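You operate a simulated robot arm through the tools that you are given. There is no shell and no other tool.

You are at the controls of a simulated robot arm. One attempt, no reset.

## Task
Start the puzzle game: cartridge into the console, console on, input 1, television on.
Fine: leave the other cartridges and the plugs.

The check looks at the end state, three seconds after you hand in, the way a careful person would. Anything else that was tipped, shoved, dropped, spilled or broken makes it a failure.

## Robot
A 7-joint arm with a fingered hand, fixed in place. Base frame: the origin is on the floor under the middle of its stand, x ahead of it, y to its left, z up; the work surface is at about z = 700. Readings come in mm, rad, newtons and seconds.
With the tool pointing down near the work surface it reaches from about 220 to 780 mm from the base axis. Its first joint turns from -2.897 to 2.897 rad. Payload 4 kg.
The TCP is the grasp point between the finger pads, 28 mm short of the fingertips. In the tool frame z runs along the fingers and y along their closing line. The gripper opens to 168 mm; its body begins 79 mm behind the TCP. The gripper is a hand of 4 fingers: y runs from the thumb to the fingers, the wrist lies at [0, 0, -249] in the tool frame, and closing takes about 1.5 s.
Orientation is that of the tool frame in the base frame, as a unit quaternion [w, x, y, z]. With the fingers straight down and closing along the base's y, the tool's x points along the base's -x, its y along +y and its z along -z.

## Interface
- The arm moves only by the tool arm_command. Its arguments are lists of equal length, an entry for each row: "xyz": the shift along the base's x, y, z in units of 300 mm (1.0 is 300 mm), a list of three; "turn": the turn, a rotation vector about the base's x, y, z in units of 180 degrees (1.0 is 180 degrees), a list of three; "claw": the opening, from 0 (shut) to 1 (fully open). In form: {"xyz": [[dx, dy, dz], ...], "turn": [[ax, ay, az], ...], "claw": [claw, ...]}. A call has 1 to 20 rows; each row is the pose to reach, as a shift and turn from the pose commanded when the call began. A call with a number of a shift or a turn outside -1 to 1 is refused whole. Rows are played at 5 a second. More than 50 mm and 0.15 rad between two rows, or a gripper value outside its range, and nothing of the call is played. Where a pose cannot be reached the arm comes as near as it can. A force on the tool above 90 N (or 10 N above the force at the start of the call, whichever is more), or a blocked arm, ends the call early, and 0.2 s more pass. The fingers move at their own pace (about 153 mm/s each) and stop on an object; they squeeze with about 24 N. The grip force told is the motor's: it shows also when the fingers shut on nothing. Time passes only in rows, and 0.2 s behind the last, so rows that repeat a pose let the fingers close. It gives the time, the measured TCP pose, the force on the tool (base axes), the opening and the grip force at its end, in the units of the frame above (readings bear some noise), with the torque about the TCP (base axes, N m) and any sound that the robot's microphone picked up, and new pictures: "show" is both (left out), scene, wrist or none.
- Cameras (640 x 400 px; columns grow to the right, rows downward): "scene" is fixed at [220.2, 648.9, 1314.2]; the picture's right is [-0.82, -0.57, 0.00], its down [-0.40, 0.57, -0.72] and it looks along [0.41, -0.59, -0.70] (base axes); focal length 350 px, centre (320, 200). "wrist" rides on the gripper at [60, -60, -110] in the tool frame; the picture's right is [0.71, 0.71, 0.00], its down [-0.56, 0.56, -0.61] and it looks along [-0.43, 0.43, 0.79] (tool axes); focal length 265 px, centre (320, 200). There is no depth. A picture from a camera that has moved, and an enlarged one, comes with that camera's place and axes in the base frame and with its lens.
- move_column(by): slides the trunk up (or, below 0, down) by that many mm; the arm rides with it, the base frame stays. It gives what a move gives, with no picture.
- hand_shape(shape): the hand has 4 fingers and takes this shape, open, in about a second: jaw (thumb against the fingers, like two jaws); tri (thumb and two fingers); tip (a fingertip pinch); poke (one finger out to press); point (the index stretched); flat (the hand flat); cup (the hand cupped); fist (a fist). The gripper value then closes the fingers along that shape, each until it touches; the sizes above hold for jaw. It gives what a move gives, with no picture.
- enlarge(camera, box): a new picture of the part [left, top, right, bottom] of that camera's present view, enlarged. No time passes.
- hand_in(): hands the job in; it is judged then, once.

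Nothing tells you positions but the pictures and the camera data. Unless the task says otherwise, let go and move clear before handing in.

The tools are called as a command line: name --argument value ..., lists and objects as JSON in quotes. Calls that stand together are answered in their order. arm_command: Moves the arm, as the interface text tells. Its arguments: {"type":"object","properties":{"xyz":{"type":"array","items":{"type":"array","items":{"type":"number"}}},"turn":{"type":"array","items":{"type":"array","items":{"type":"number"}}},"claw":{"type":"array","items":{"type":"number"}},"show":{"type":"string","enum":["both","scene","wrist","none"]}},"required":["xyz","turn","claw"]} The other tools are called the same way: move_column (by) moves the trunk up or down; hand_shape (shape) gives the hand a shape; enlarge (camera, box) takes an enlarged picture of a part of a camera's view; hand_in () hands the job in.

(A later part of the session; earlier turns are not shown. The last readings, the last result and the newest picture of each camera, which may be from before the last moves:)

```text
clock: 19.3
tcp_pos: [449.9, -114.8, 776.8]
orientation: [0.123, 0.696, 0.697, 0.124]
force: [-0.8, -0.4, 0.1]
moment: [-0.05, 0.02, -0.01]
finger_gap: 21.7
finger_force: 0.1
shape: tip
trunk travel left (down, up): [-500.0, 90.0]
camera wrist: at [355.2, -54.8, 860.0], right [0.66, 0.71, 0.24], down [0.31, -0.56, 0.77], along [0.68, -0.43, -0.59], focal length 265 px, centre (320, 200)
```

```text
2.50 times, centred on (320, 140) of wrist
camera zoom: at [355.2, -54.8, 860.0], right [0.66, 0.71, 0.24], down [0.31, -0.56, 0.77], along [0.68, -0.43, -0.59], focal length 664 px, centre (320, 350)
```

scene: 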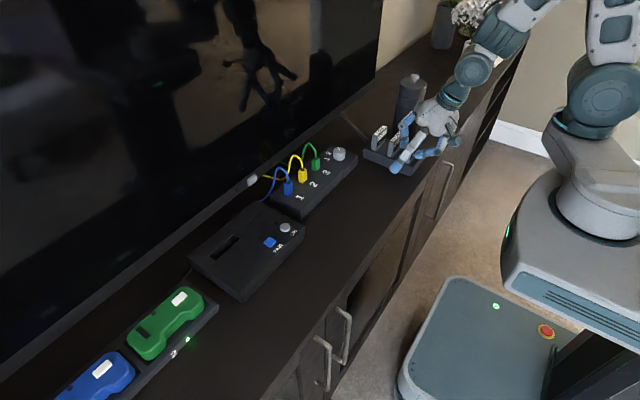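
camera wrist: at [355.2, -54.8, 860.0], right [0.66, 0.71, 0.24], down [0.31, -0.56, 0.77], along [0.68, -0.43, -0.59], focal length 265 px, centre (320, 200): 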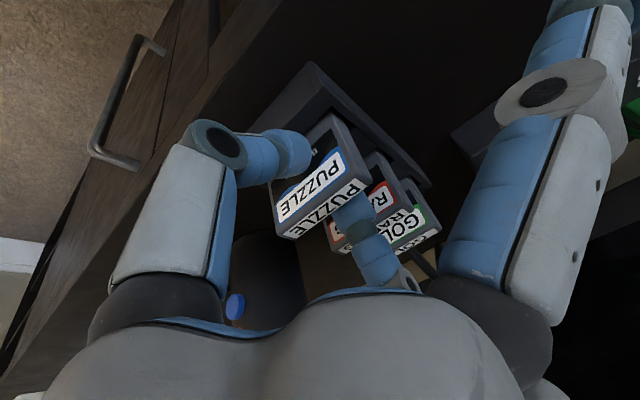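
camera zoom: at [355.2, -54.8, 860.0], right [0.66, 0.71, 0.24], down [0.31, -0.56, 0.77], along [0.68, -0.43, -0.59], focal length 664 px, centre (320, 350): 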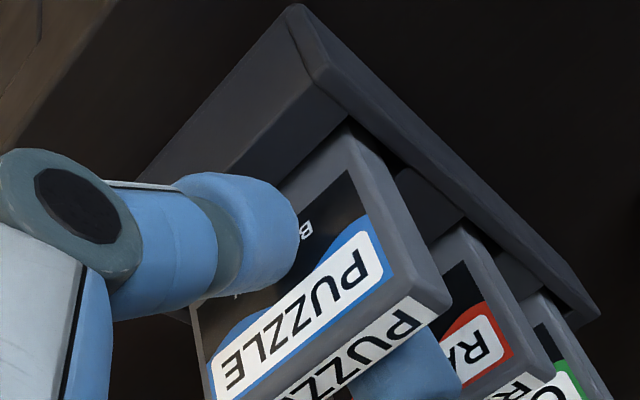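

Fingers straddle PUZZLE with no contact force. I close the pinch.

arm_command --xyz '[[0, 0, 0], [0, 0, 0], [0, 0, 0], [0, 0, 0], [0, 0, 0], [0, 0, 0]]' --turn '[[0, 0, 0], [0, 0, 0], [0, 0, 0], [0, 0, 0], [0, 0, 0], [0, 0, 0]]' --claw '[0.1, 0.07, 0.05, 0.03, 0.02, 0.02]'

enlarge --camera "wrist" --box '[220, 60, 420, 220]'

```text
clock: 20.7
tcp_pos: [448.7, -115.2, 777.3]
orientation: [0.122, 0.696, 0.697, 0.122]
force: [-2.5, 0.2, -0.6]
moment: [-0.02, 0.18, 0.01]
finger_gap: 11.6
finger_force: 23.6
shape: tip
trunk travel left (down, up): [-500.0, 90.0]
camera wrist: at [354.9, -54.8, 860.1], right [0.67, 0.71, 0.24], down [0.31, -0.56, 0.77], along [0.68, -0.43, -0.59], focal length 265 px, centre (320, 200)
```

scene: 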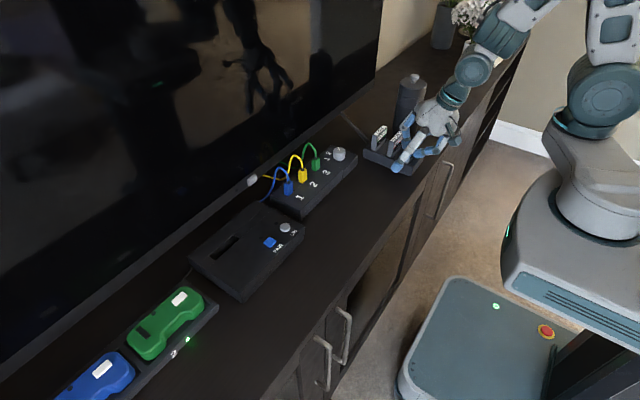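
wrist: 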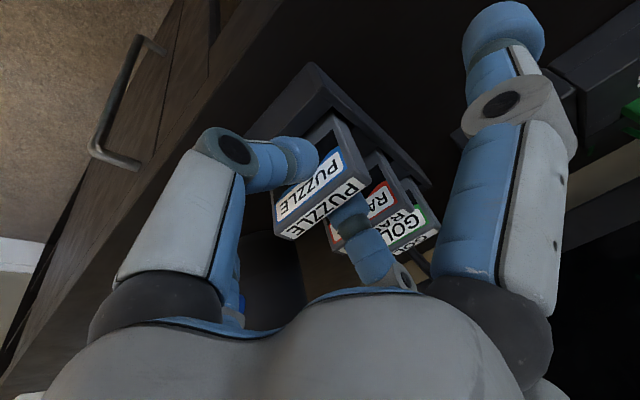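

```text
2.50 times, centred on (320, 140) of wrist
camera zoom: at [354.9, -54.8, 860.1], right [0.67, 0.71, 0.24], down [0.31, -0.56, 0.77], along [0.68, -0.43, -0.59], focal length 664 px, centre (320, 350)
```

zoom: 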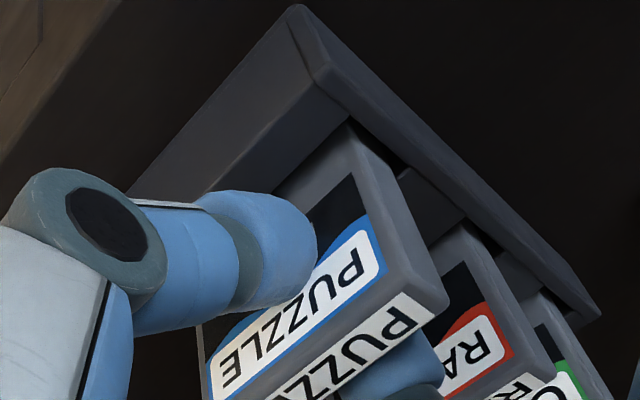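

Gripped (gap 11.6 mm, 23.6 N). I lift straight up slowly out of the rack.

arm_command --xyz '[[0, 0, 0.02], [0, 0, 0.05], [0, 0, 0.08], [0, 0, 0.12], [0, 0, 0.16], [0, 0, 0.16]]' --turn '[[0, 0, 0], [0, 0, 0], [0, 0, 0], [0, 0, 0], [0, 0, 0], [0, 0, 0]]' --claw '[0.02, 0.02, 0.02, 0.02, 0.02, 0.02]'

enlarge --camera "scene" --box '[350, 80, 470, 180]'

enlarge --camera "wrist" --box '[220, 60, 420, 220]'

```text
clock: 22.1
tcp_pos: [449.0, -115.6, 825.6]
orientation: [0.123, 0.696, 0.697, 0.122]
force: [0.1, -0.4, -0.3]
moment: [0.01, 0.02, -0.03]
finger_gap: 12.0
finger_force: 24.1
shape: tip
trunk travel left (down, up): [-500.0, 90.0]
camera wrist: at [355.0, -54.8, 908.7], right [0.66, 0.71, 0.24], down [0.31, -0.56, 0.77], along [0.68, -0.43, -0.59], focal length 265 px, centre (320, 200)
```

scene: 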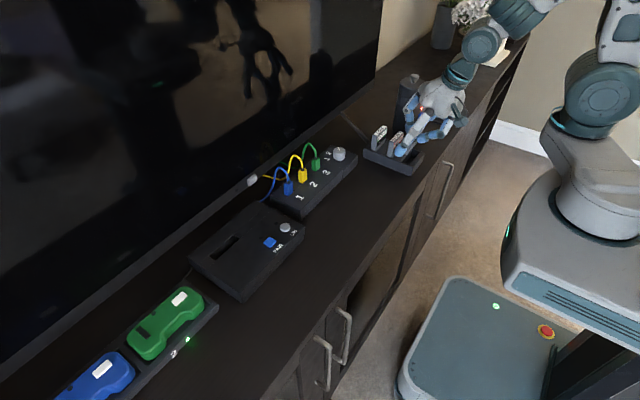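
wrist: 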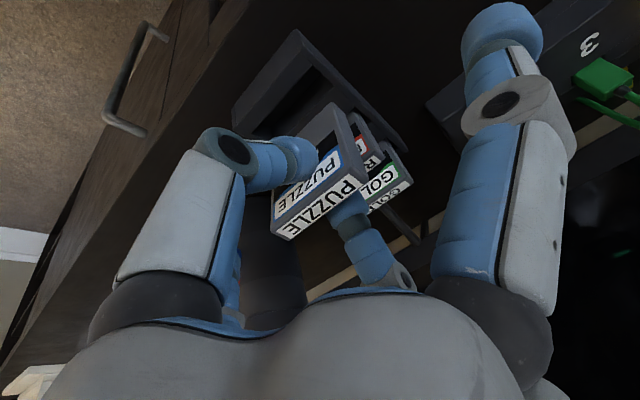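

```text
4.00 times, centred on (410, 130) of scene
camera zoom: at [220.2, 648.9, 1314.2], right [-0.82, -0.57, 0.0], down [-0.4, 0.57, -0.72], along [0.41, -0.59, -0.7], focal length 1402 px, centre (-40, 480)
```

zoom: 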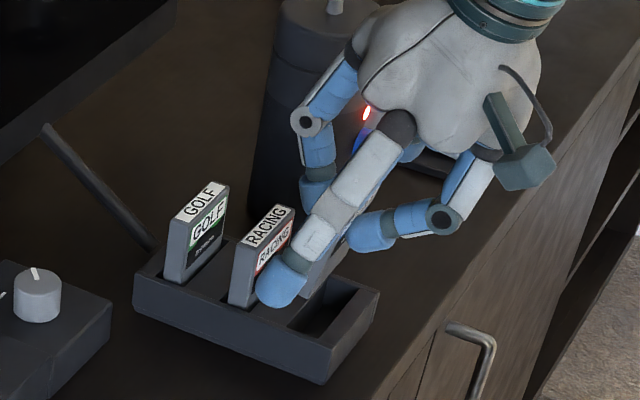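

```text
2.50 times, centred on (320, 140) of wrist
camera zoom: at [355.0, -54.8, 908.7], right [0.66, 0.71, 0.24], down [0.31, -0.56, 0.77], along [0.68, -0.43, -0.59], focal length 664 px, centre (320, 350)
```

zoom: 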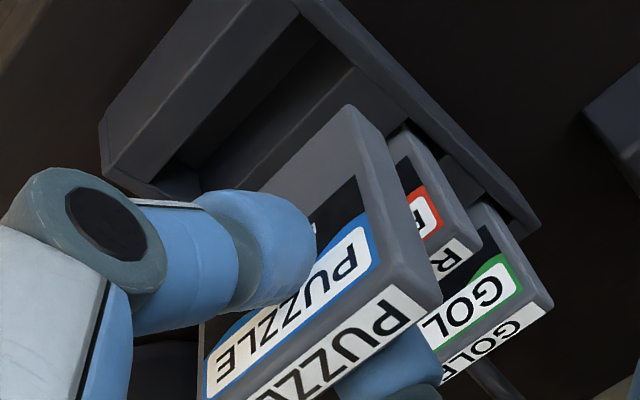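

PUZZLE is out of its slot and held steady. I raise it further and carry it toward the area in front of the console for inspection.

arm_command --xyz '[[0, 0, 0.1], [0, 0, 0.2], [0, 0.1, 0.28], [0.02, 0.22, 0.3], [0.05, 0.35, 0.3], [0.08, 0.48, 0.3], [0.11, 0.61, 0.3], [0.14, 0.74, 0.3], [0.17, 0.87, 0.3], [0.2, 0.98, 0.3], [0.2, 0.98, 0.3]]' --turn '[[0, 0, 0], [0, 0, 0], [0, 0, 0], [0, 0, 0], [0, 0, 0], [0, 0, 0], [0, 0, 0], [0, 0, 0], [0, 0, 0], [0, 0, 0], [0, 0, 0]]' --claw '[0.02, 0.02, 0.02, 0.02, 0.02, 0.02, 0.02, 0.02, 0.02, 0.02, 0.02]'

enlarge --camera "wrist" --box '[200, 60, 460, 260]'

```text
clock: 24.5
tcp_pos: [510.2, 178.6, 913.8]
orientation: [0.123, 0.697, 0.696, 0.123]
force: [-0.1, 0.1, -0.6]
moment: [-0.03, -0.01, -0.01]
finger_gap: 12.3
finger_force: 24.2
shape: tip
trunk travel left (down, up): [-500.0, 90.0]
camera wrist: at [416.4, 239.2, 996.8], right [0.67, 0.71, 0.24], down [0.31, -0.56, 0.77], along [0.68, -0.44, -0.59], focal length 265 px, centre (320, 200)
```

scene: 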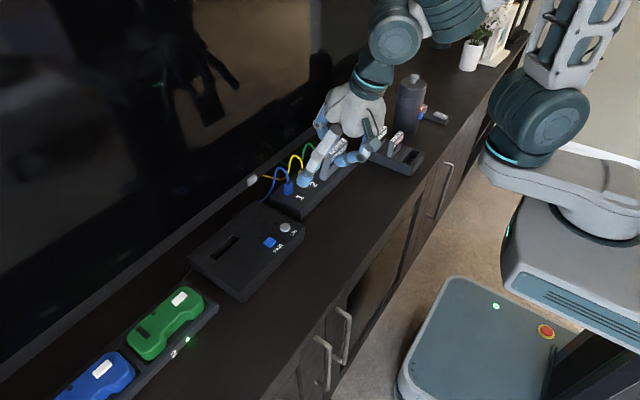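
wrist: 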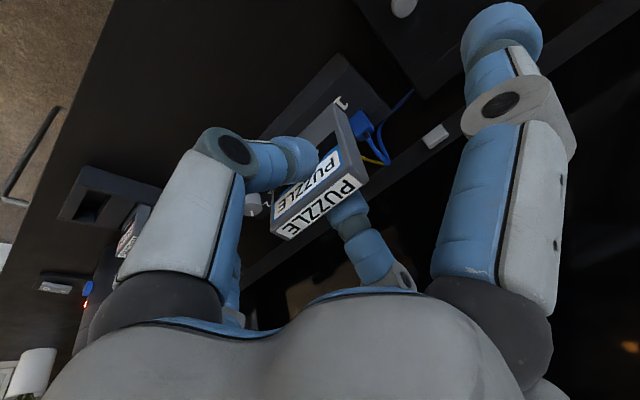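

```text
2.00 times, centred on (330, 160) of wrist
camera zoom: at [416.4, 239.2, 996.8], right [0.67, 0.71, 0.24], down [0.31, -0.56, 0.77], along [0.68, -0.44, -0.59], focal length 531 px, centre (300, 280)
```

zoom: 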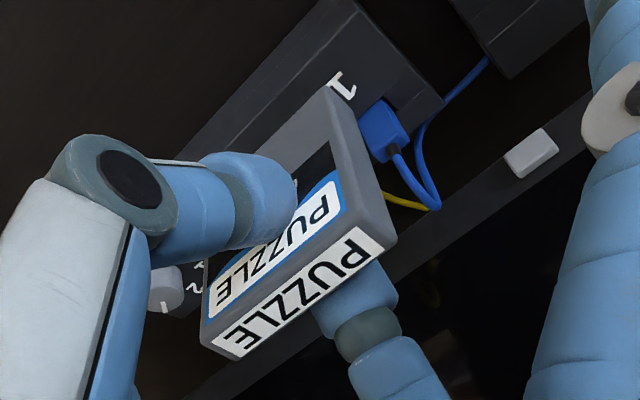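

enlarge --camera "wrist" --box '[260, 90, 400, 250]'

enlarge --camera "scene" --box '[280, 110, 400, 210]'

```text
2.50 times, centred on (330, 170) of wrist
camera zoom: at [416.4, 239.2, 996.8], right [0.67, 0.71, 0.24], down [0.31, -0.56, 0.77], along [0.68, -0.44, -0.59], focal length 664 px, centre (295, 275)
```

zoom: 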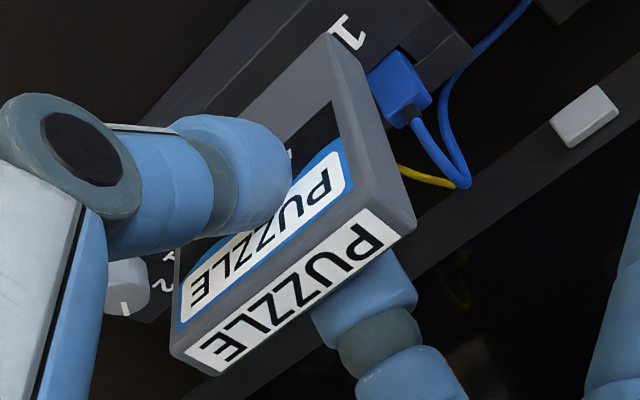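

```text
4.00 times, centred on (340, 160) of scene
camera zoom: at [220.2, 648.9, 1314.2], right [-0.82, -0.57, 0.0], down [-0.4, 0.57, -0.72], along [0.41, -0.59, -0.7], focal length 1402 px, centre (240, 360)
```

zoom: 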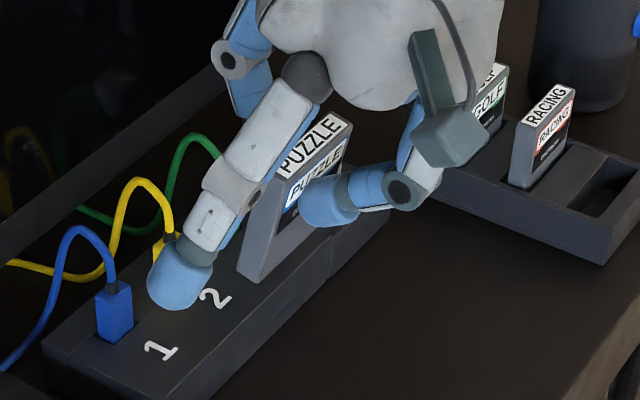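

The cartridge has settled at about 15° in the 20°-leaning hand, bottom toward the TV. I rotate the hand 8° forward (12° lean, cartridge about 7°) and carry it above the console slot, staying clear of the TV.

arm_command --xyz '[[0.05, 0.12, 0], [0.1, 0.24, 0], [0.15, 0.36, 0], [0.2, 0.48, 0], [0.25, 0.6, 0], [0.3, 0.711, 0], [0.35, 0.711, 0], [0.35, 0.711, 0]]' --turn '[[0, 0.01, 0], [0, 0.02, 0], [0, 0.03, 0], [0, 0.04, 0], [0, 0.0444, 0], [0, 0.0444, 0], [0, 0.0444, 0], [0, 0.0444, 0]]' --claw '[0.02, 0.02, 0.02, 0.02, 0.02, 0.02, 0.02, 0.02]'

enlarge --camera "wrist" --box '[240, 40, 420, 250]'

enlarge --camera "scene" --box '[160, 130, 320, 310]'

```text
clock: 26.3
tcp_pos: [616.0, 391.5, 915.2]
orientation: [0.073, 0.703, 0.703, 0.074]
force: [0.1, -0.7, 0.0]
moment: [0.01, 0.0, 0.01]
finger_gap: 11.8
finger_force: 23.2
shape: tip
trunk travel left (down, up): [-500.0, 90.0]
camera wrist: at [534.1, 452.3, 1010.3], right [0.69, 0.71, 0.15], down [0.42, -0.56, 0.72], along [0.59, -0.43, -0.68], focal length 265 px, centre (320, 200)
```

scene: 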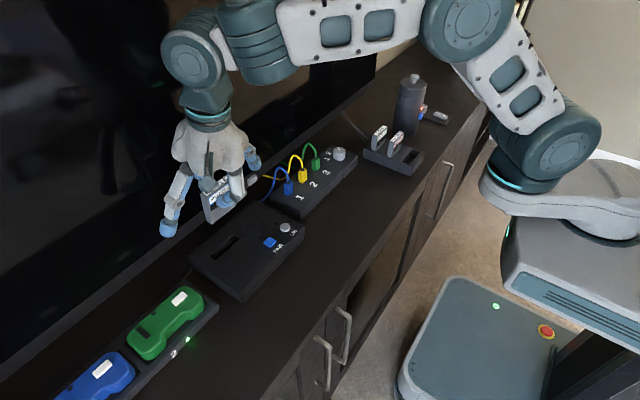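
wrist: 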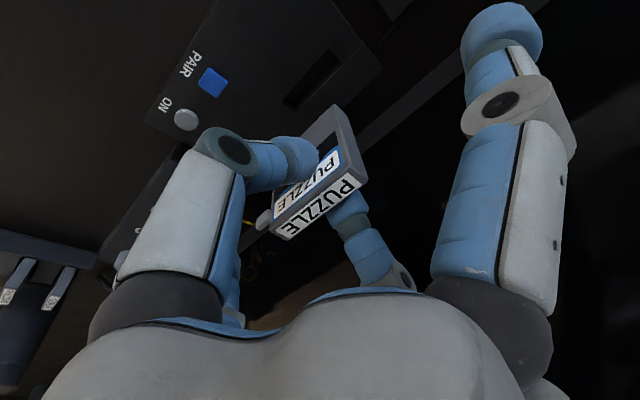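

```text
1.90 times, centred on (330, 145) of wrist
camera zoom: at [534.1, 452.3, 1010.3], right [0.69, 0.71, 0.15], down [0.42, -0.56, 0.72], along [0.59, -0.43, -0.68], focal length 506 px, centre (301, 305)
```

zoom: 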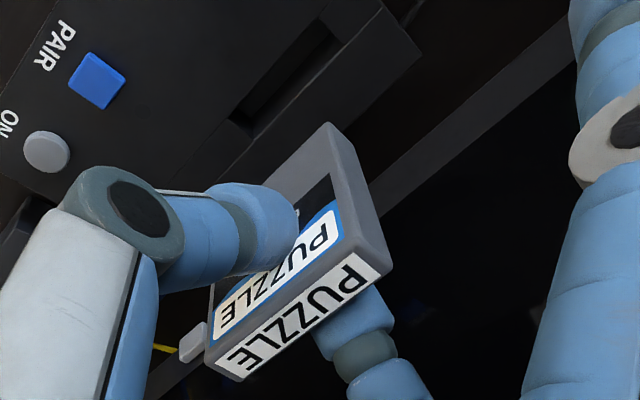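

```text
2.22 times, centred on (240, 220) of scene
camera zoom: at [220.2, 648.9, 1314.2], right [-0.82, -0.57, 0.0], down [-0.4, 0.57, -0.72], along [0.41, -0.59, -0.7], focal length 779 px, centre (498, 156)
```

zoom: 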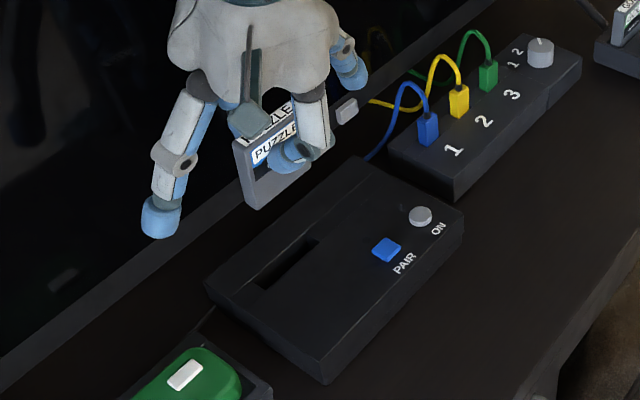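

enlarge --camera "wrist" --box '[270, 40, 370, 120]'

enlarge --camera "scene" --box '[190, 200, 270, 270]'

```text
5.00 times, centred on (320, 80) of wrist
camera zoom: at [534.1, 452.3, 1010.3], right [0.69, 0.71, 0.15], down [0.42, -0.56, 0.72], along [0.59, -0.43, -0.68], focal length 1327 px, centre (320, 800)
```

zoom: 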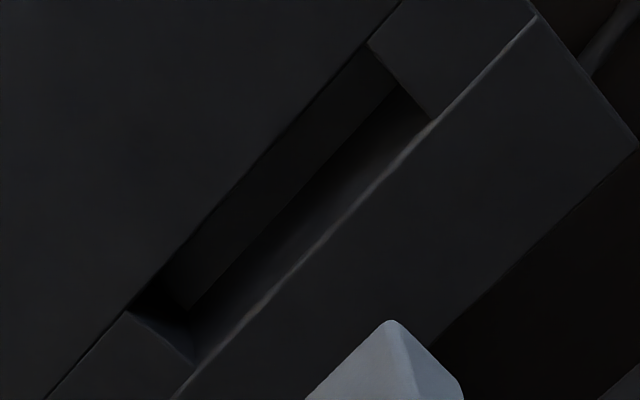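

```text
5.71 times, centred on (230, 235) of scene
camera zoom: at [220.2, 648.9, 1314.2], right [-0.82, -0.57, 0.0], down [-0.4, 0.57, -0.72], along [0.41, -0.59, -0.7], focal length 2003 px, centre (834, 0)
```

zoom: 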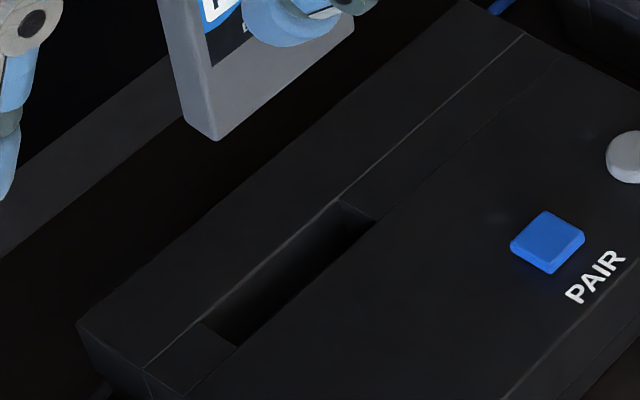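

enlarge --camera "wrist" --box '[360, 30, 470, 140]'

enlarge --camera "scene" --box '[90, 200, 190, 290]'

enlarge --camera "scene" --box '[220, 150, 300, 210]'

enlarge --camera "wrist" --box '[230, 180, 310, 250]'

```text
3.64 times, centred on (415, 85) of wrist
camera zoom: at [534.1, 452.3, 1010.3], right [0.69, 0.71, 0.15], down [0.42, -0.56, 0.72], along [0.59, -0.43, -0.68], focal length 965 px, centre (-26, 618)
```

zoom: 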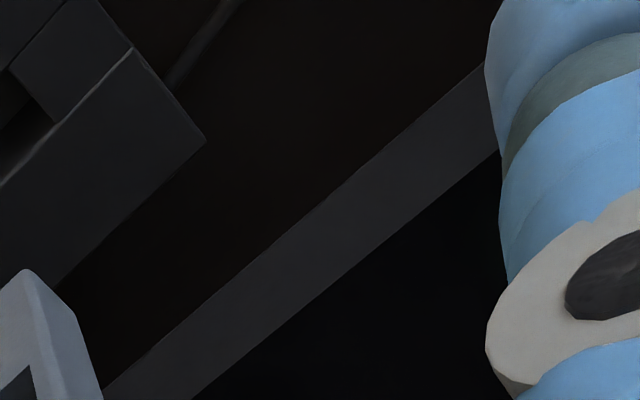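

```text
4.44 times, centred on (140, 245) of scene
camera zoom: at [220.2, 648.9, 1314.2], right [-0.82, -0.57, 0.0], down [-0.4, 0.57, -0.72], along [0.41, -0.59, -0.7], focal length 1558 px, centre (1120, 0)
```

zoom: 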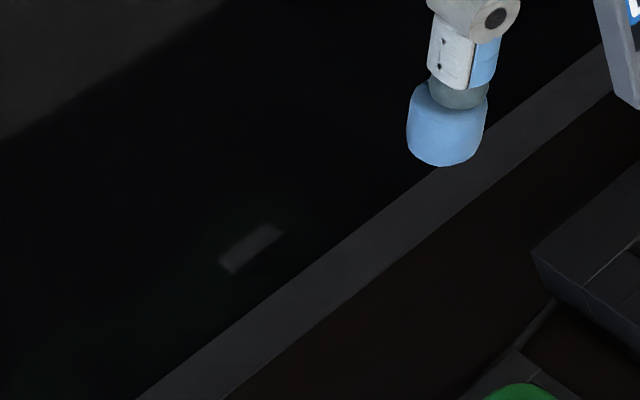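

```text
6.67 times, centred on (260, 180) of scene
camera zoom: at [220.2, 648.9, 1314.2], right [-0.82, -0.57, 0.0], down [-0.4, 0.57, -0.72], along [0.41, -0.59, -0.7], focal length 2337 px, centre (720, 333)
```

zoom: 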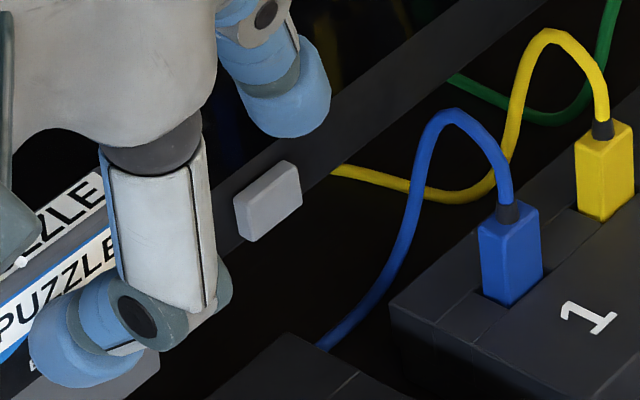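

```text
5.71 times, centred on (270, 215) of wrist
camera zoom: at [534.1, 452.3, 1010.3], right [0.69, 0.71, 0.15], down [0.42, -0.56, 0.72], along [0.59, -0.43, -0.68], focal length 1517 px, centre (606, 114)
```

zoom: 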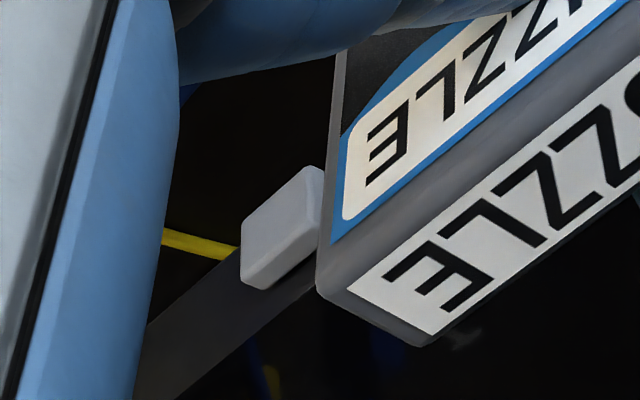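

Slot opening measured at about x 627–646, y 360–429 at z≈740 (roomier than the cartridge), TV bezel face at x≈705, so the hand clears. I lower the cartridge to just above the slot and check alignment.

arm_command --xyz '[[0.02, 0.005, -0.1], [0.04, 0.01, -0.2], [0.059, 0.013, -0.28], [0.059, 0.013, -0.33], [0.059, 0.013, -0.34], [0.059, 0.013, -0.34]]' --turn '[[0, 0, 0], [0, 0, 0], [0, 0, 0], [0, 0, 0], [0, 0, 0], [0, 0, 0]]' --claw '[0.02, 0.02, 0.02, 0.02, 0.02, 0.02]'

enlarge --camera "wrist" --box '[270, 40, 410, 160]'

enlarge --camera "scene" --box '[160, 180, 290, 290]'

```text
clock: 27.7
tcp_pos: [632.1, 396.4, 814.5]
orientation: [0.074, 0.703, 0.703, 0.075]
force: [-0.9, 1.3, 7.0]
moment: [0.0, -0.03, -0.01]
finger_gap: 12.2
finger_force: 24.4
shape: tip
trunk travel left (down, up): [-500.0, 90.0]
camera wrist: at [550.6, 457.1, 909.0], right [0.69, 0.71, 0.15], down [0.42, -0.56, 0.72], along [0.59, -0.43, -0.68], focal length 265 px, centre (320, 200)
```

scene: 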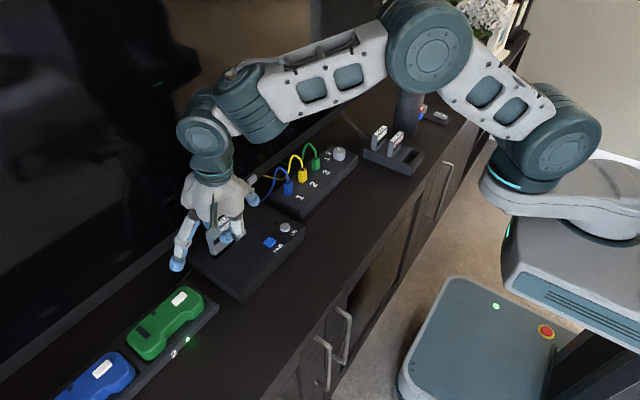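
wrist: 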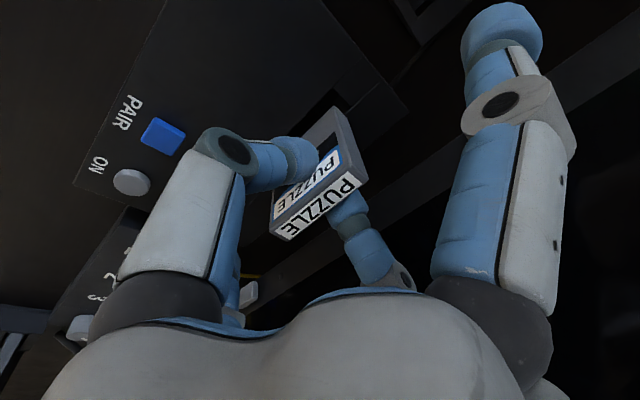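

```text
3.33 times, centred on (340, 100) of wrist
camera zoom: at [550.6, 457.1, 909.0], right [0.69, 0.71, 0.15], down [0.42, -0.56, 0.72], along [0.59, -0.43, -0.68], focal length 885 px, centre (253, 533)
```

zoom: 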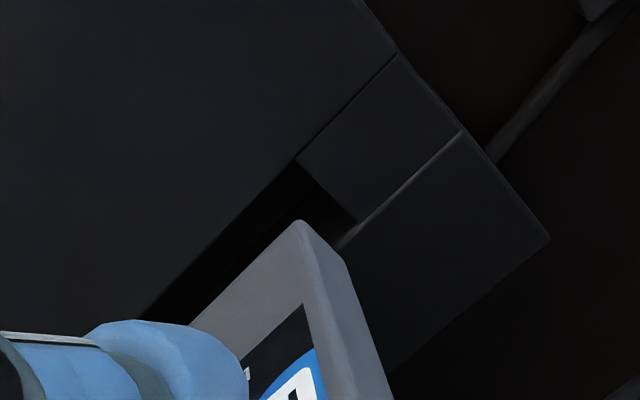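

```text
3.64 times, centred on (225, 235) of scene
camera zoom: at [220.2, 648.9, 1314.2], right [-0.82, -0.57, 0.0], down [-0.4, 0.57, -0.72], along [0.41, -0.59, -0.7], focal length 1275 px, centre (666, 73)
```

zoom: 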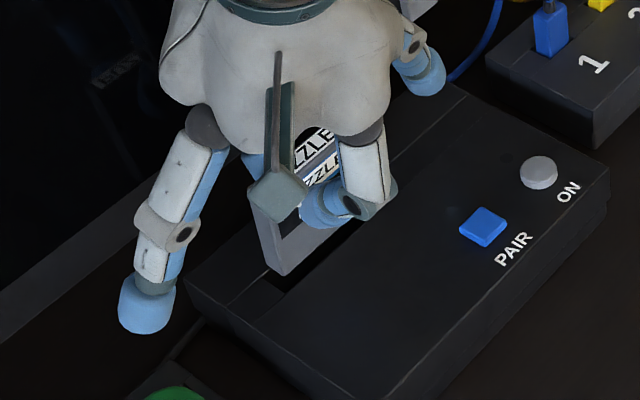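

The cartridge looks centred over the slot (about 3 mm margin each side in x). The 7 N reading needs checking, so I hold still one moment.

arm_command --xyz '[[0, 0, 0], [0, 0, 0]]' --turn '[[0, 0, 0], [0, 0, 0]]' --claw '[0.02, 0.02]' --show "none"

enlarge --camera "wrist" --box '[390, 0, 590, 150]'

enlarge --camera "scene" --box '[150, 200, 250, 290]'

```text
clock: 28.3
tcp_pos: [631.7, 397.2, 815.2]
orientation: [0.074, 0.703, 0.704, 0.074]
force: [-1.3, 1.3, 7.8]
moment: [-0.01, -0.01, 0.03]
finger_gap: 12.4
finger_force: 23.8
shape: tip
trunk travel left (down, up): [-500.0, 90.0]
```

```text
2.67 times, centred on (490, 75) of wrist
camera zoom: at [550.3, 457.1, 908.8], right [0.69, 0.71, 0.15], down [0.42, -0.56, 0.72], along [0.59, -0.43, -0.68], focal length 708 px, centre (-133, 533)
```

zoom: 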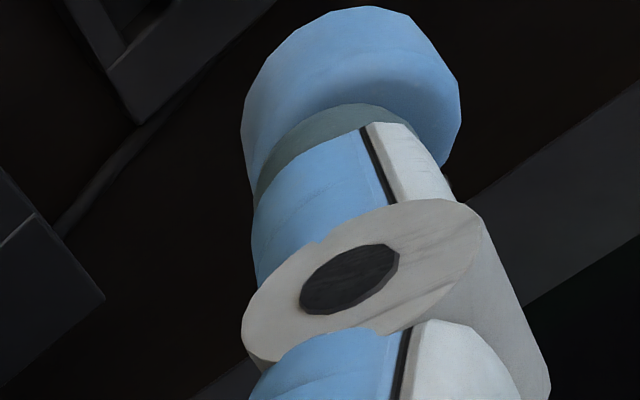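

```text
4.44 times, centred on (200, 245) of scene
camera zoom: at [220.2, 648.9, 1314.2], right [-0.82, -0.57, 0.0], down [-0.4, 0.57, -0.72], along [0.41, -0.59, -0.7], focal length 1558 px, centre (853, 0)
```

zoom: 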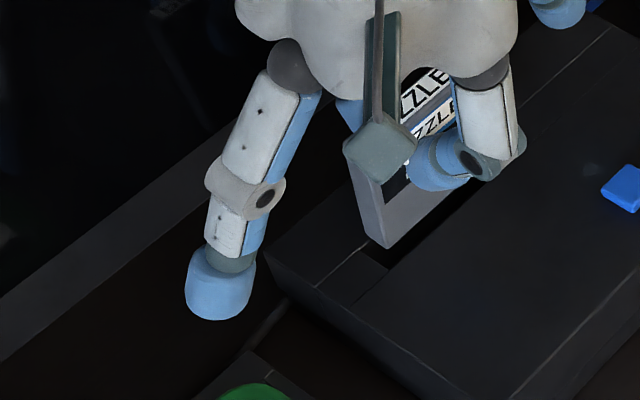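

The contact is the cartridge's bottom resting on the slot's rear edge: the console top is nearer z≈751, which puts the slot centre about 6 mm further toward me and 3–4 mm toward +y. I lift 6 mm, shift, and look again.

arm_command --xyz '[[0, 0, 0.02], [-0.01, 0.006, 0.02], [-0.02, 0.012, 0.02], [-0.02, 0.012, 0.02]]' --turn '[[0, 0, 0], [0, 0, 0], [0, 0, 0], [0, 0, 0]]' --claw '[0.02, 0.02, 0.02, 0.02]'

enlarge --camera "wrist" --box '[280, 60, 390, 150]'

enlarge --camera "scene" --box '[190, 200, 270, 270]'

```text
clock: 29.3
tcp_pos: [625.4, 401.4, 818.5]
orientation: [0.074, 0.703, 0.703, 0.073]
force: [0.5, 0.6, -0.5]
moment: [0.01, 0.01, -0.02]
finger_gap: 12.4
finger_force: 23.6
shape: tip
trunk travel left (down, up): [-500.0, 90.0]
camera wrist: at [544.7, 460.5, 913.5], right [0.69, 0.71, 0.15], down [0.42, -0.56, 0.72], along [0.59, -0.44, -0.68], focal length 265 px, centre (320, 200)
```

scene: 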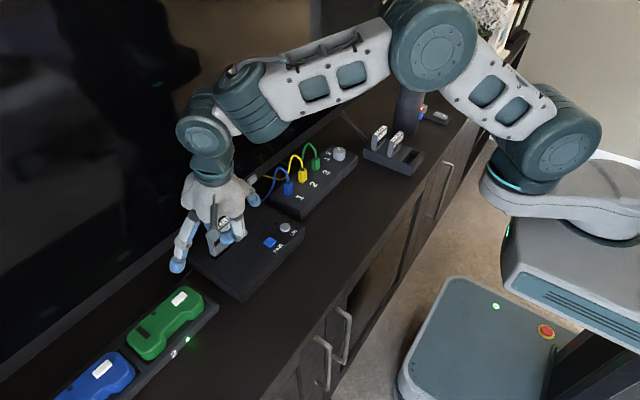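
wrist: 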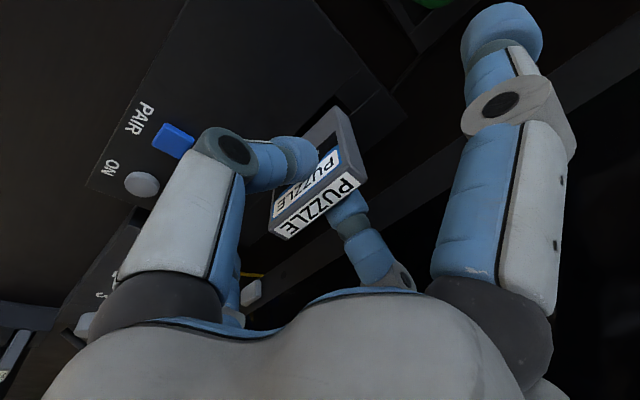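

```text
4.44 times, centred on (335, 105) of wrist
camera zoom: at [544.7, 460.5, 913.5], right [0.69, 0.71, 0.15], down [0.42, -0.56, 0.72], along [0.59, -0.44, -0.68], focal length 1180 px, centre (253, 622)
```

zoom: 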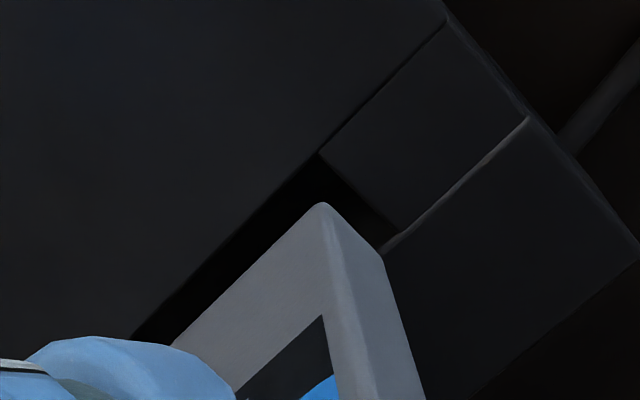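

```text
5.71 times, centred on (230, 235) of scene
camera zoom: at [220.2, 648.9, 1314.2], right [-0.82, -0.57, 0.0], down [-0.4, 0.57, -0.72], along [0.41, -0.59, -0.7], focal length 2003 px, centre (834, 0)
```

zoom: 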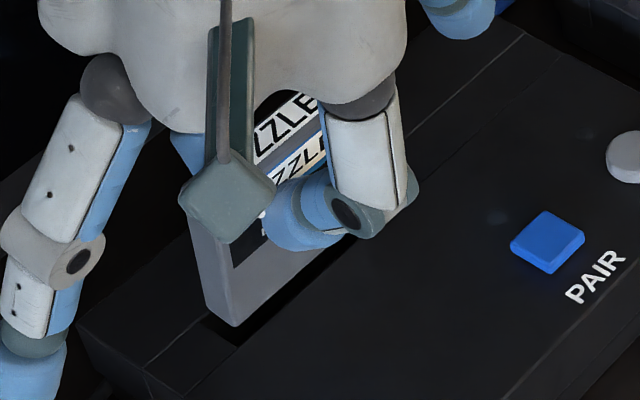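

The cartridge's lower edge now sits centred over the slot with ~2–3 mm margins all round and no force. I lower slowly.

arm_command --xyz '[[0, 0, -0.01], [0, 0, -0.02], [0, 0, -0.03], [0, 0, -0.04], [0, 0, -0.05], [0, 0, -0.06], [0, 0, -0.06]]' --turn '[[0, 0, 0], [0, 0, 0], [0, 0, 0], [0, 0, 0], [0, 0, 0], [0, 0, 0], [0, 0, 0]]' --claw '[0.02, 0.02, 0.02, 0.02, 0.02, 0.02, 0.02]'

enlarge --camera "wrist" --box '[280, 60, 390, 150]'

enlarge --camera "scene" --box '[190, 200, 270, 270]'

```text
clock: 30.9
tcp_pos: [625.5, 400.0, 801.0]
orientation: [0.075, 0.704, 0.703, 0.074]
force: [1.1, -0.1, -0.5]
moment: [0.01, -0.03, 0.03]
finger_gap: 12.1
finger_force: 24.4
shape: tip
trunk travel left (down, up): [-500.0, 90.0]
camera wrist: at [544.4, 460.8, 896.1], right [0.69, 0.71, 0.15], down [0.42, -0.56, 0.72], along [0.59, -0.43, -0.68], focal length 265 px, centre (320, 200)
```

scene: 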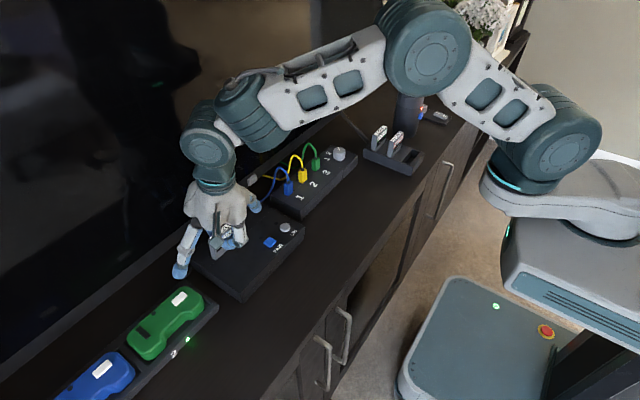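
wrist: 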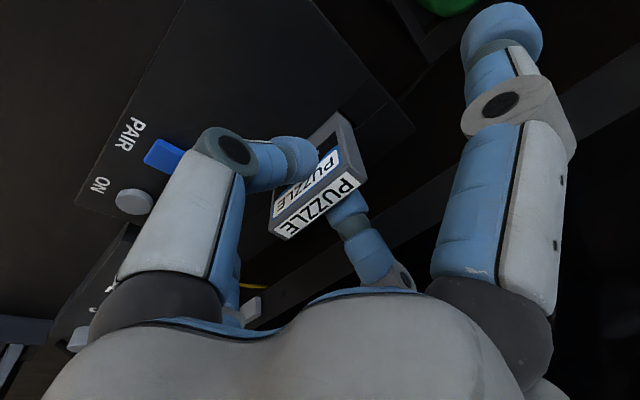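

```text
4.44 times, centred on (335, 105) of wrist
camera zoom: at [544.4, 460.8, 896.1], right [0.69, 0.71, 0.15], down [0.42, -0.56, 0.72], along [0.59, -0.43, -0.68], focal length 1180 px, centre (253, 622)
```

zoom: 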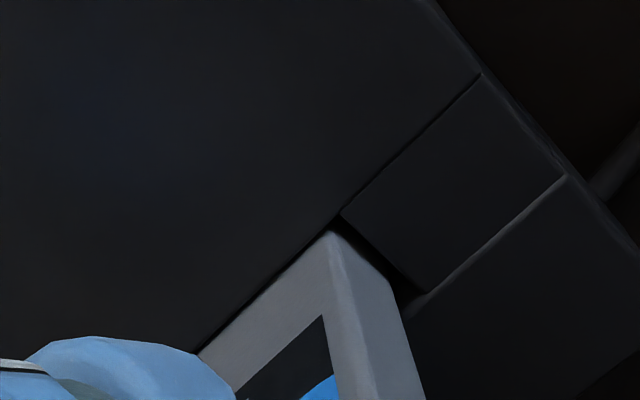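

```text
5.71 times, centred on (230, 235) of scene
camera zoom: at [220.2, 648.9, 1314.2], right [-0.82, -0.57, 0.0], down [-0.4, 0.57, -0.72], along [0.41, -0.59, -0.7], focal length 2003 px, centre (834, 0)
```

zoom: 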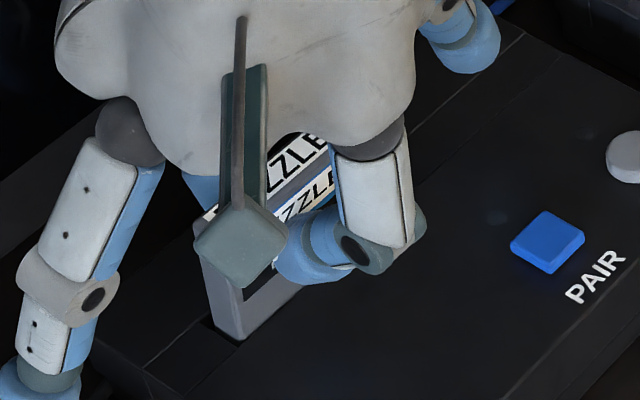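

It's entering the slot cleanly, a little close to the front edge. I ease 2 mm toward the TV and go 12 mm deeper, slowly.

arm_command --xyz '[[0.004, 0, -0.005], [0.006, 0, -0.013], [0.007, 0, -0.021], [0.008, 0, -0.03], [0.008, 0, -0.038], [0.008, 0, -0.042], [0.008, 0, -0.042]]' --turn '[[0, 0, 0], [0, 0, 0], [0, 0, 0], [0, 0, 0], [0, 0, 0], [0, 0, 0], [0, 0, 0]]' --claw '[0.02, 0.02, 0.02, 0.02, 0.02, 0.02, 0.02]'

enlarge --camera "wrist" --box '[270, 80, 400, 190]'

enlarge --camera "scene" --box '[190, 200, 270, 270]'

```text
clock: 32.5
tcp_pos: [629.1, 400.5, 788.6]
orientation: [0.074, 0.703, 0.703, 0.074]
force: [-1.4, -0.3, 2.7]
moment: [-0.01, 0.09, 0.02]
finger_gap: 12.3
finger_force: 24.1
shape: tip
trunk travel left (down, up): [-500.0, 90.0]
camera wrist: at [547.0, 460.8, 884.1], right [0.69, 0.71, 0.15], down [0.42, -0.56, 0.72], along [0.59, -0.43, -0.68], focal length 265 px, centre (320, 200)
```

scene: 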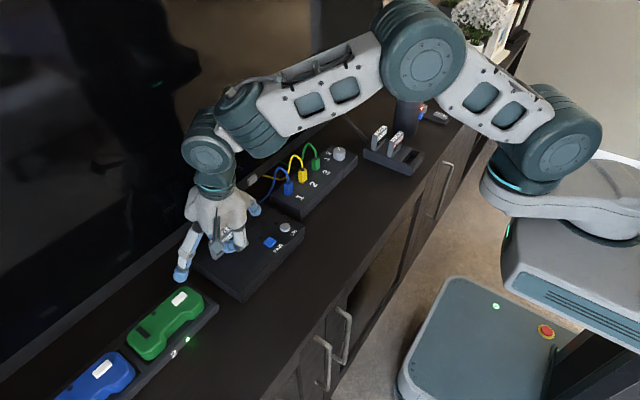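
wrist: 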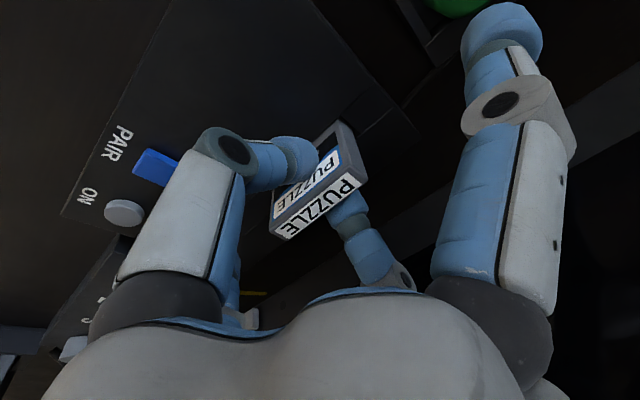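

```text
3.64 times, centred on (335, 135) of wrist
camera zoom: at [547.0, 460.8, 884.1], right [0.69, 0.71, 0.15], down [0.42, -0.56, 0.72], along [0.59, -0.43, -0.68], focal length 965 px, centre (266, 436)
```

zoom: 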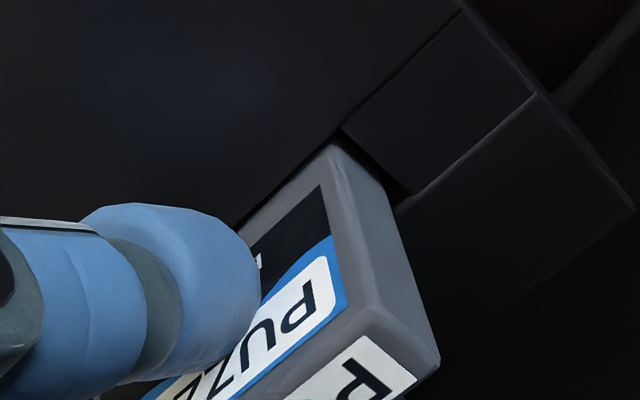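

```text
5.71 times, centred on (230, 235) of scene
camera zoom: at [220.2, 648.9, 1314.2], right [-0.82, -0.57, 0.0], down [-0.4, 0.57, -0.72], along [0.41, -0.59, -0.7], focal length 2003 px, centre (834, 0)
```

zoom: 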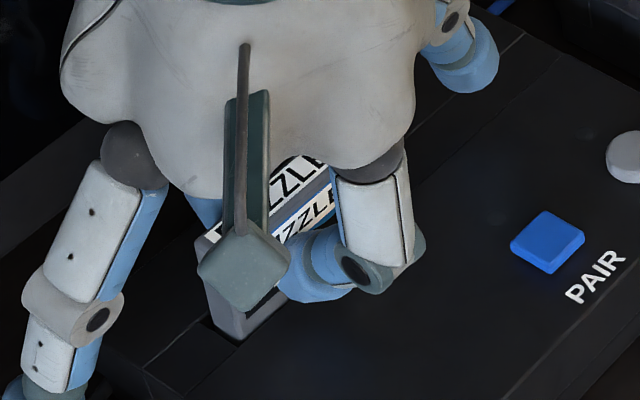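

Good: about 20 mm in with only 2.7 N. I go a few millimetres further, watching the force (the thumb has about 6 mm left above the console).

arm_command --xyz '[[0.002, 0, -0.005], [0.003, 0, -0.01], [0.003, 0, -0.015], [0.003, 0, -0.015]]' --turn '[[0, 0, 0], [0, 0, 0], [0, 0, 0], [0, 0, 0]]' --claw '[0.02, 0.02, 0.02, 0.02]'

enlarge --camera "wrist" --box '[240, 80, 400, 210]'

```text
clock: 33.5
tcp_pos: [629.3, 399.4, 787.6]
orientation: [0.074, 0.703, 0.703, 0.077]
force: [0.8, 1.4, 22.9]
moment: [-0.01, -0.06, -0.01]
finger_gap: 13.6
finger_force: 23.5
shape: tip
trunk travel left (down, up): [-500.0, 90.0]
camera wrist: at [547.6, 460.3, 882.2], right [0.69, 0.71, 0.15], down [0.41, -0.56, 0.72], along [0.59, -0.43, -0.68], focal length 265 px, centre (320, 200)
```

scene: 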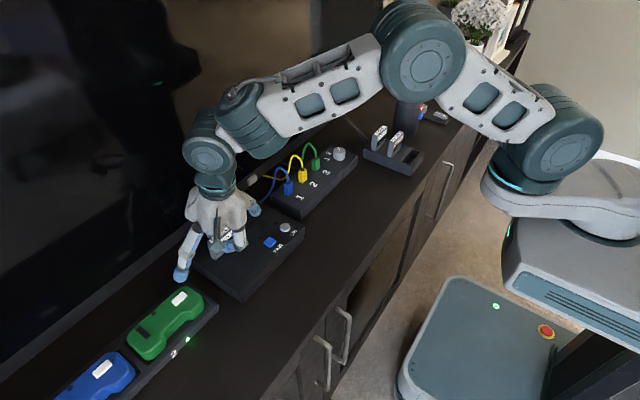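
wrist: 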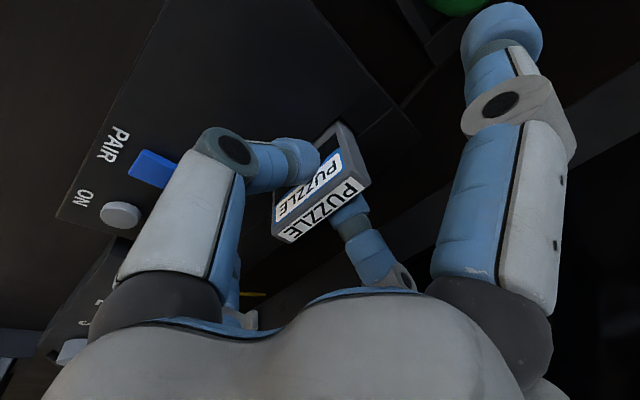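

```text
3.08 times, centred on (320, 145) of wrist
camera zoom: at [547.6, 460.3, 882.2], right [0.69, 0.71, 0.15], down [0.41, -0.56, 0.72], along [0.59, -0.43, -0.68], focal length 817 px, centre (320, 369)
```

zoom: 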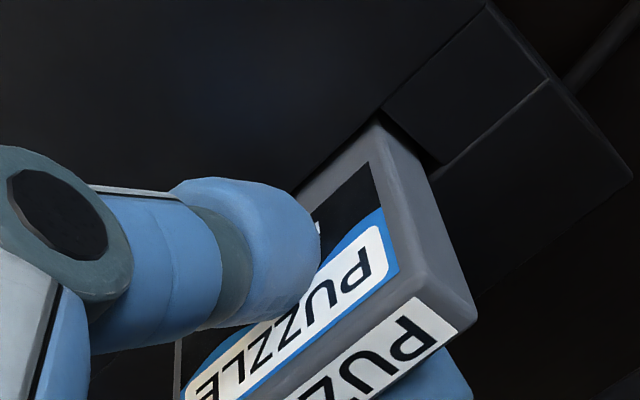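

It has bottomed: 23 N with no further travel, about 27 mm deep. I take the pressing load off, then open the pinch a little and look.

arm_command --xyz '[[0, 0, 0.006], [0, 0, 0.011], [0, 0, 0.011], [0, 0, 0.011], [0, 0, 0.011], [0, 0, 0.011], [0, 0, 0.011]]' --turn '[[0, 0, 0], [0, 0, 0], [0, 0, 0], [0, 0, 0], [0, 0, 0], [0, 0, 0], [0, 0, 0]]' --claw '[0.02, 0.02, 0.05, 0.08, 0.11, 0.14, 0.14]'

enlarge --camera "wrist" --box '[240, 80, 400, 230]'

enlarge --camera "scene" --box '[190, 200, 270, 270]'

```text
clock: 35.1
tcp_pos: [629.6, 398.8, 787.0]
orientation: [0.072, 0.703, 0.704, 0.074]
force: [0.6, 0.5, -0.5]
moment: [0.0, 0.01, 0.03]
finger_gap: 23.2
finger_force: 0.1
shape: tip
trunk travel left (down, up): [-500.0, 90.0]
camera wrist: at [548.0, 460.0, 882.4], right [0.69, 0.71, 0.15], down [0.42, -0.56, 0.72], along [0.59, -0.44, -0.68], focal length 265 px, centre (320, 200)
```

scene: 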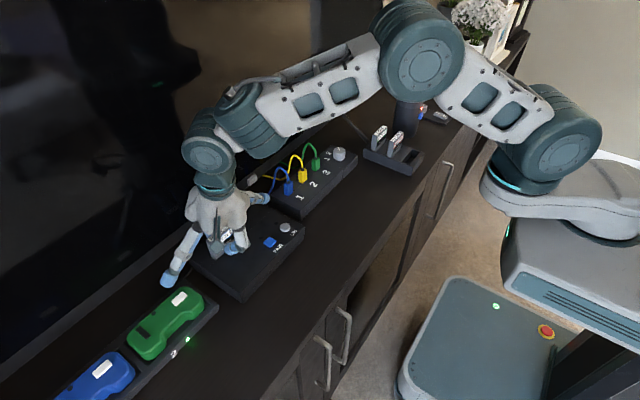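
wrist: 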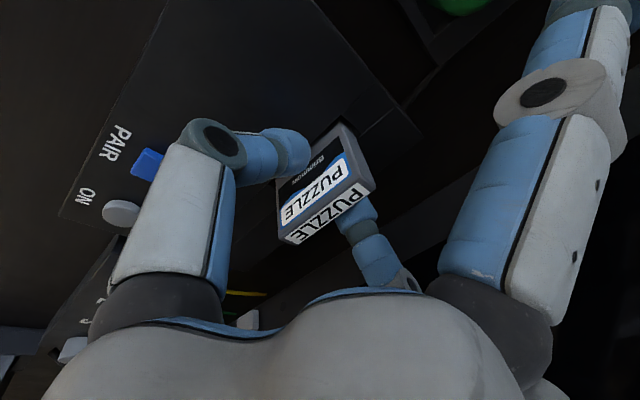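

```text
2.67 times, centred on (320, 155) of wrist
camera zoom: at [548.0, 460.0, 882.4], right [0.69, 0.71, 0.15], down [0.42, -0.56, 0.72], along [0.59, -0.44, -0.68], focal length 708 px, centre (320, 320)
```

zoom: 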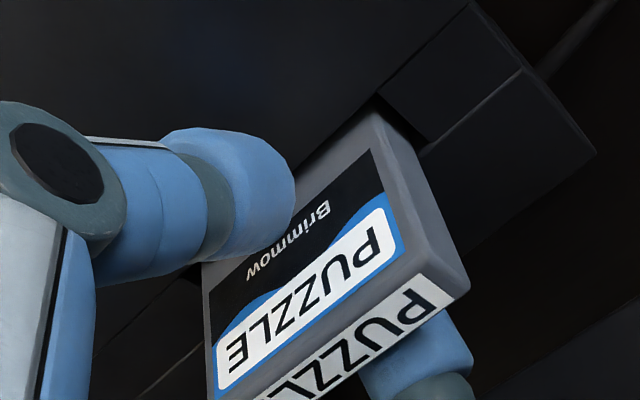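

```text
5.71 times, centred on (230, 235) of scene
camera zoom: at [220.2, 648.9, 1314.2], right [-0.82, -0.57, 0.0], down [-0.4, 0.57, -0.72], along [0.41, -0.59, -0.7], focal length 2003 px, centre (834, 0)
```

zoom: 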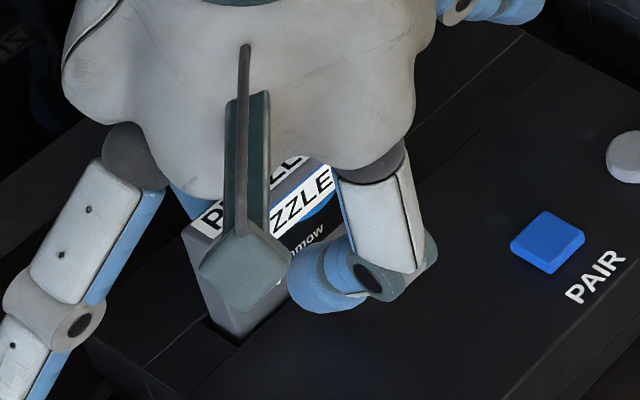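

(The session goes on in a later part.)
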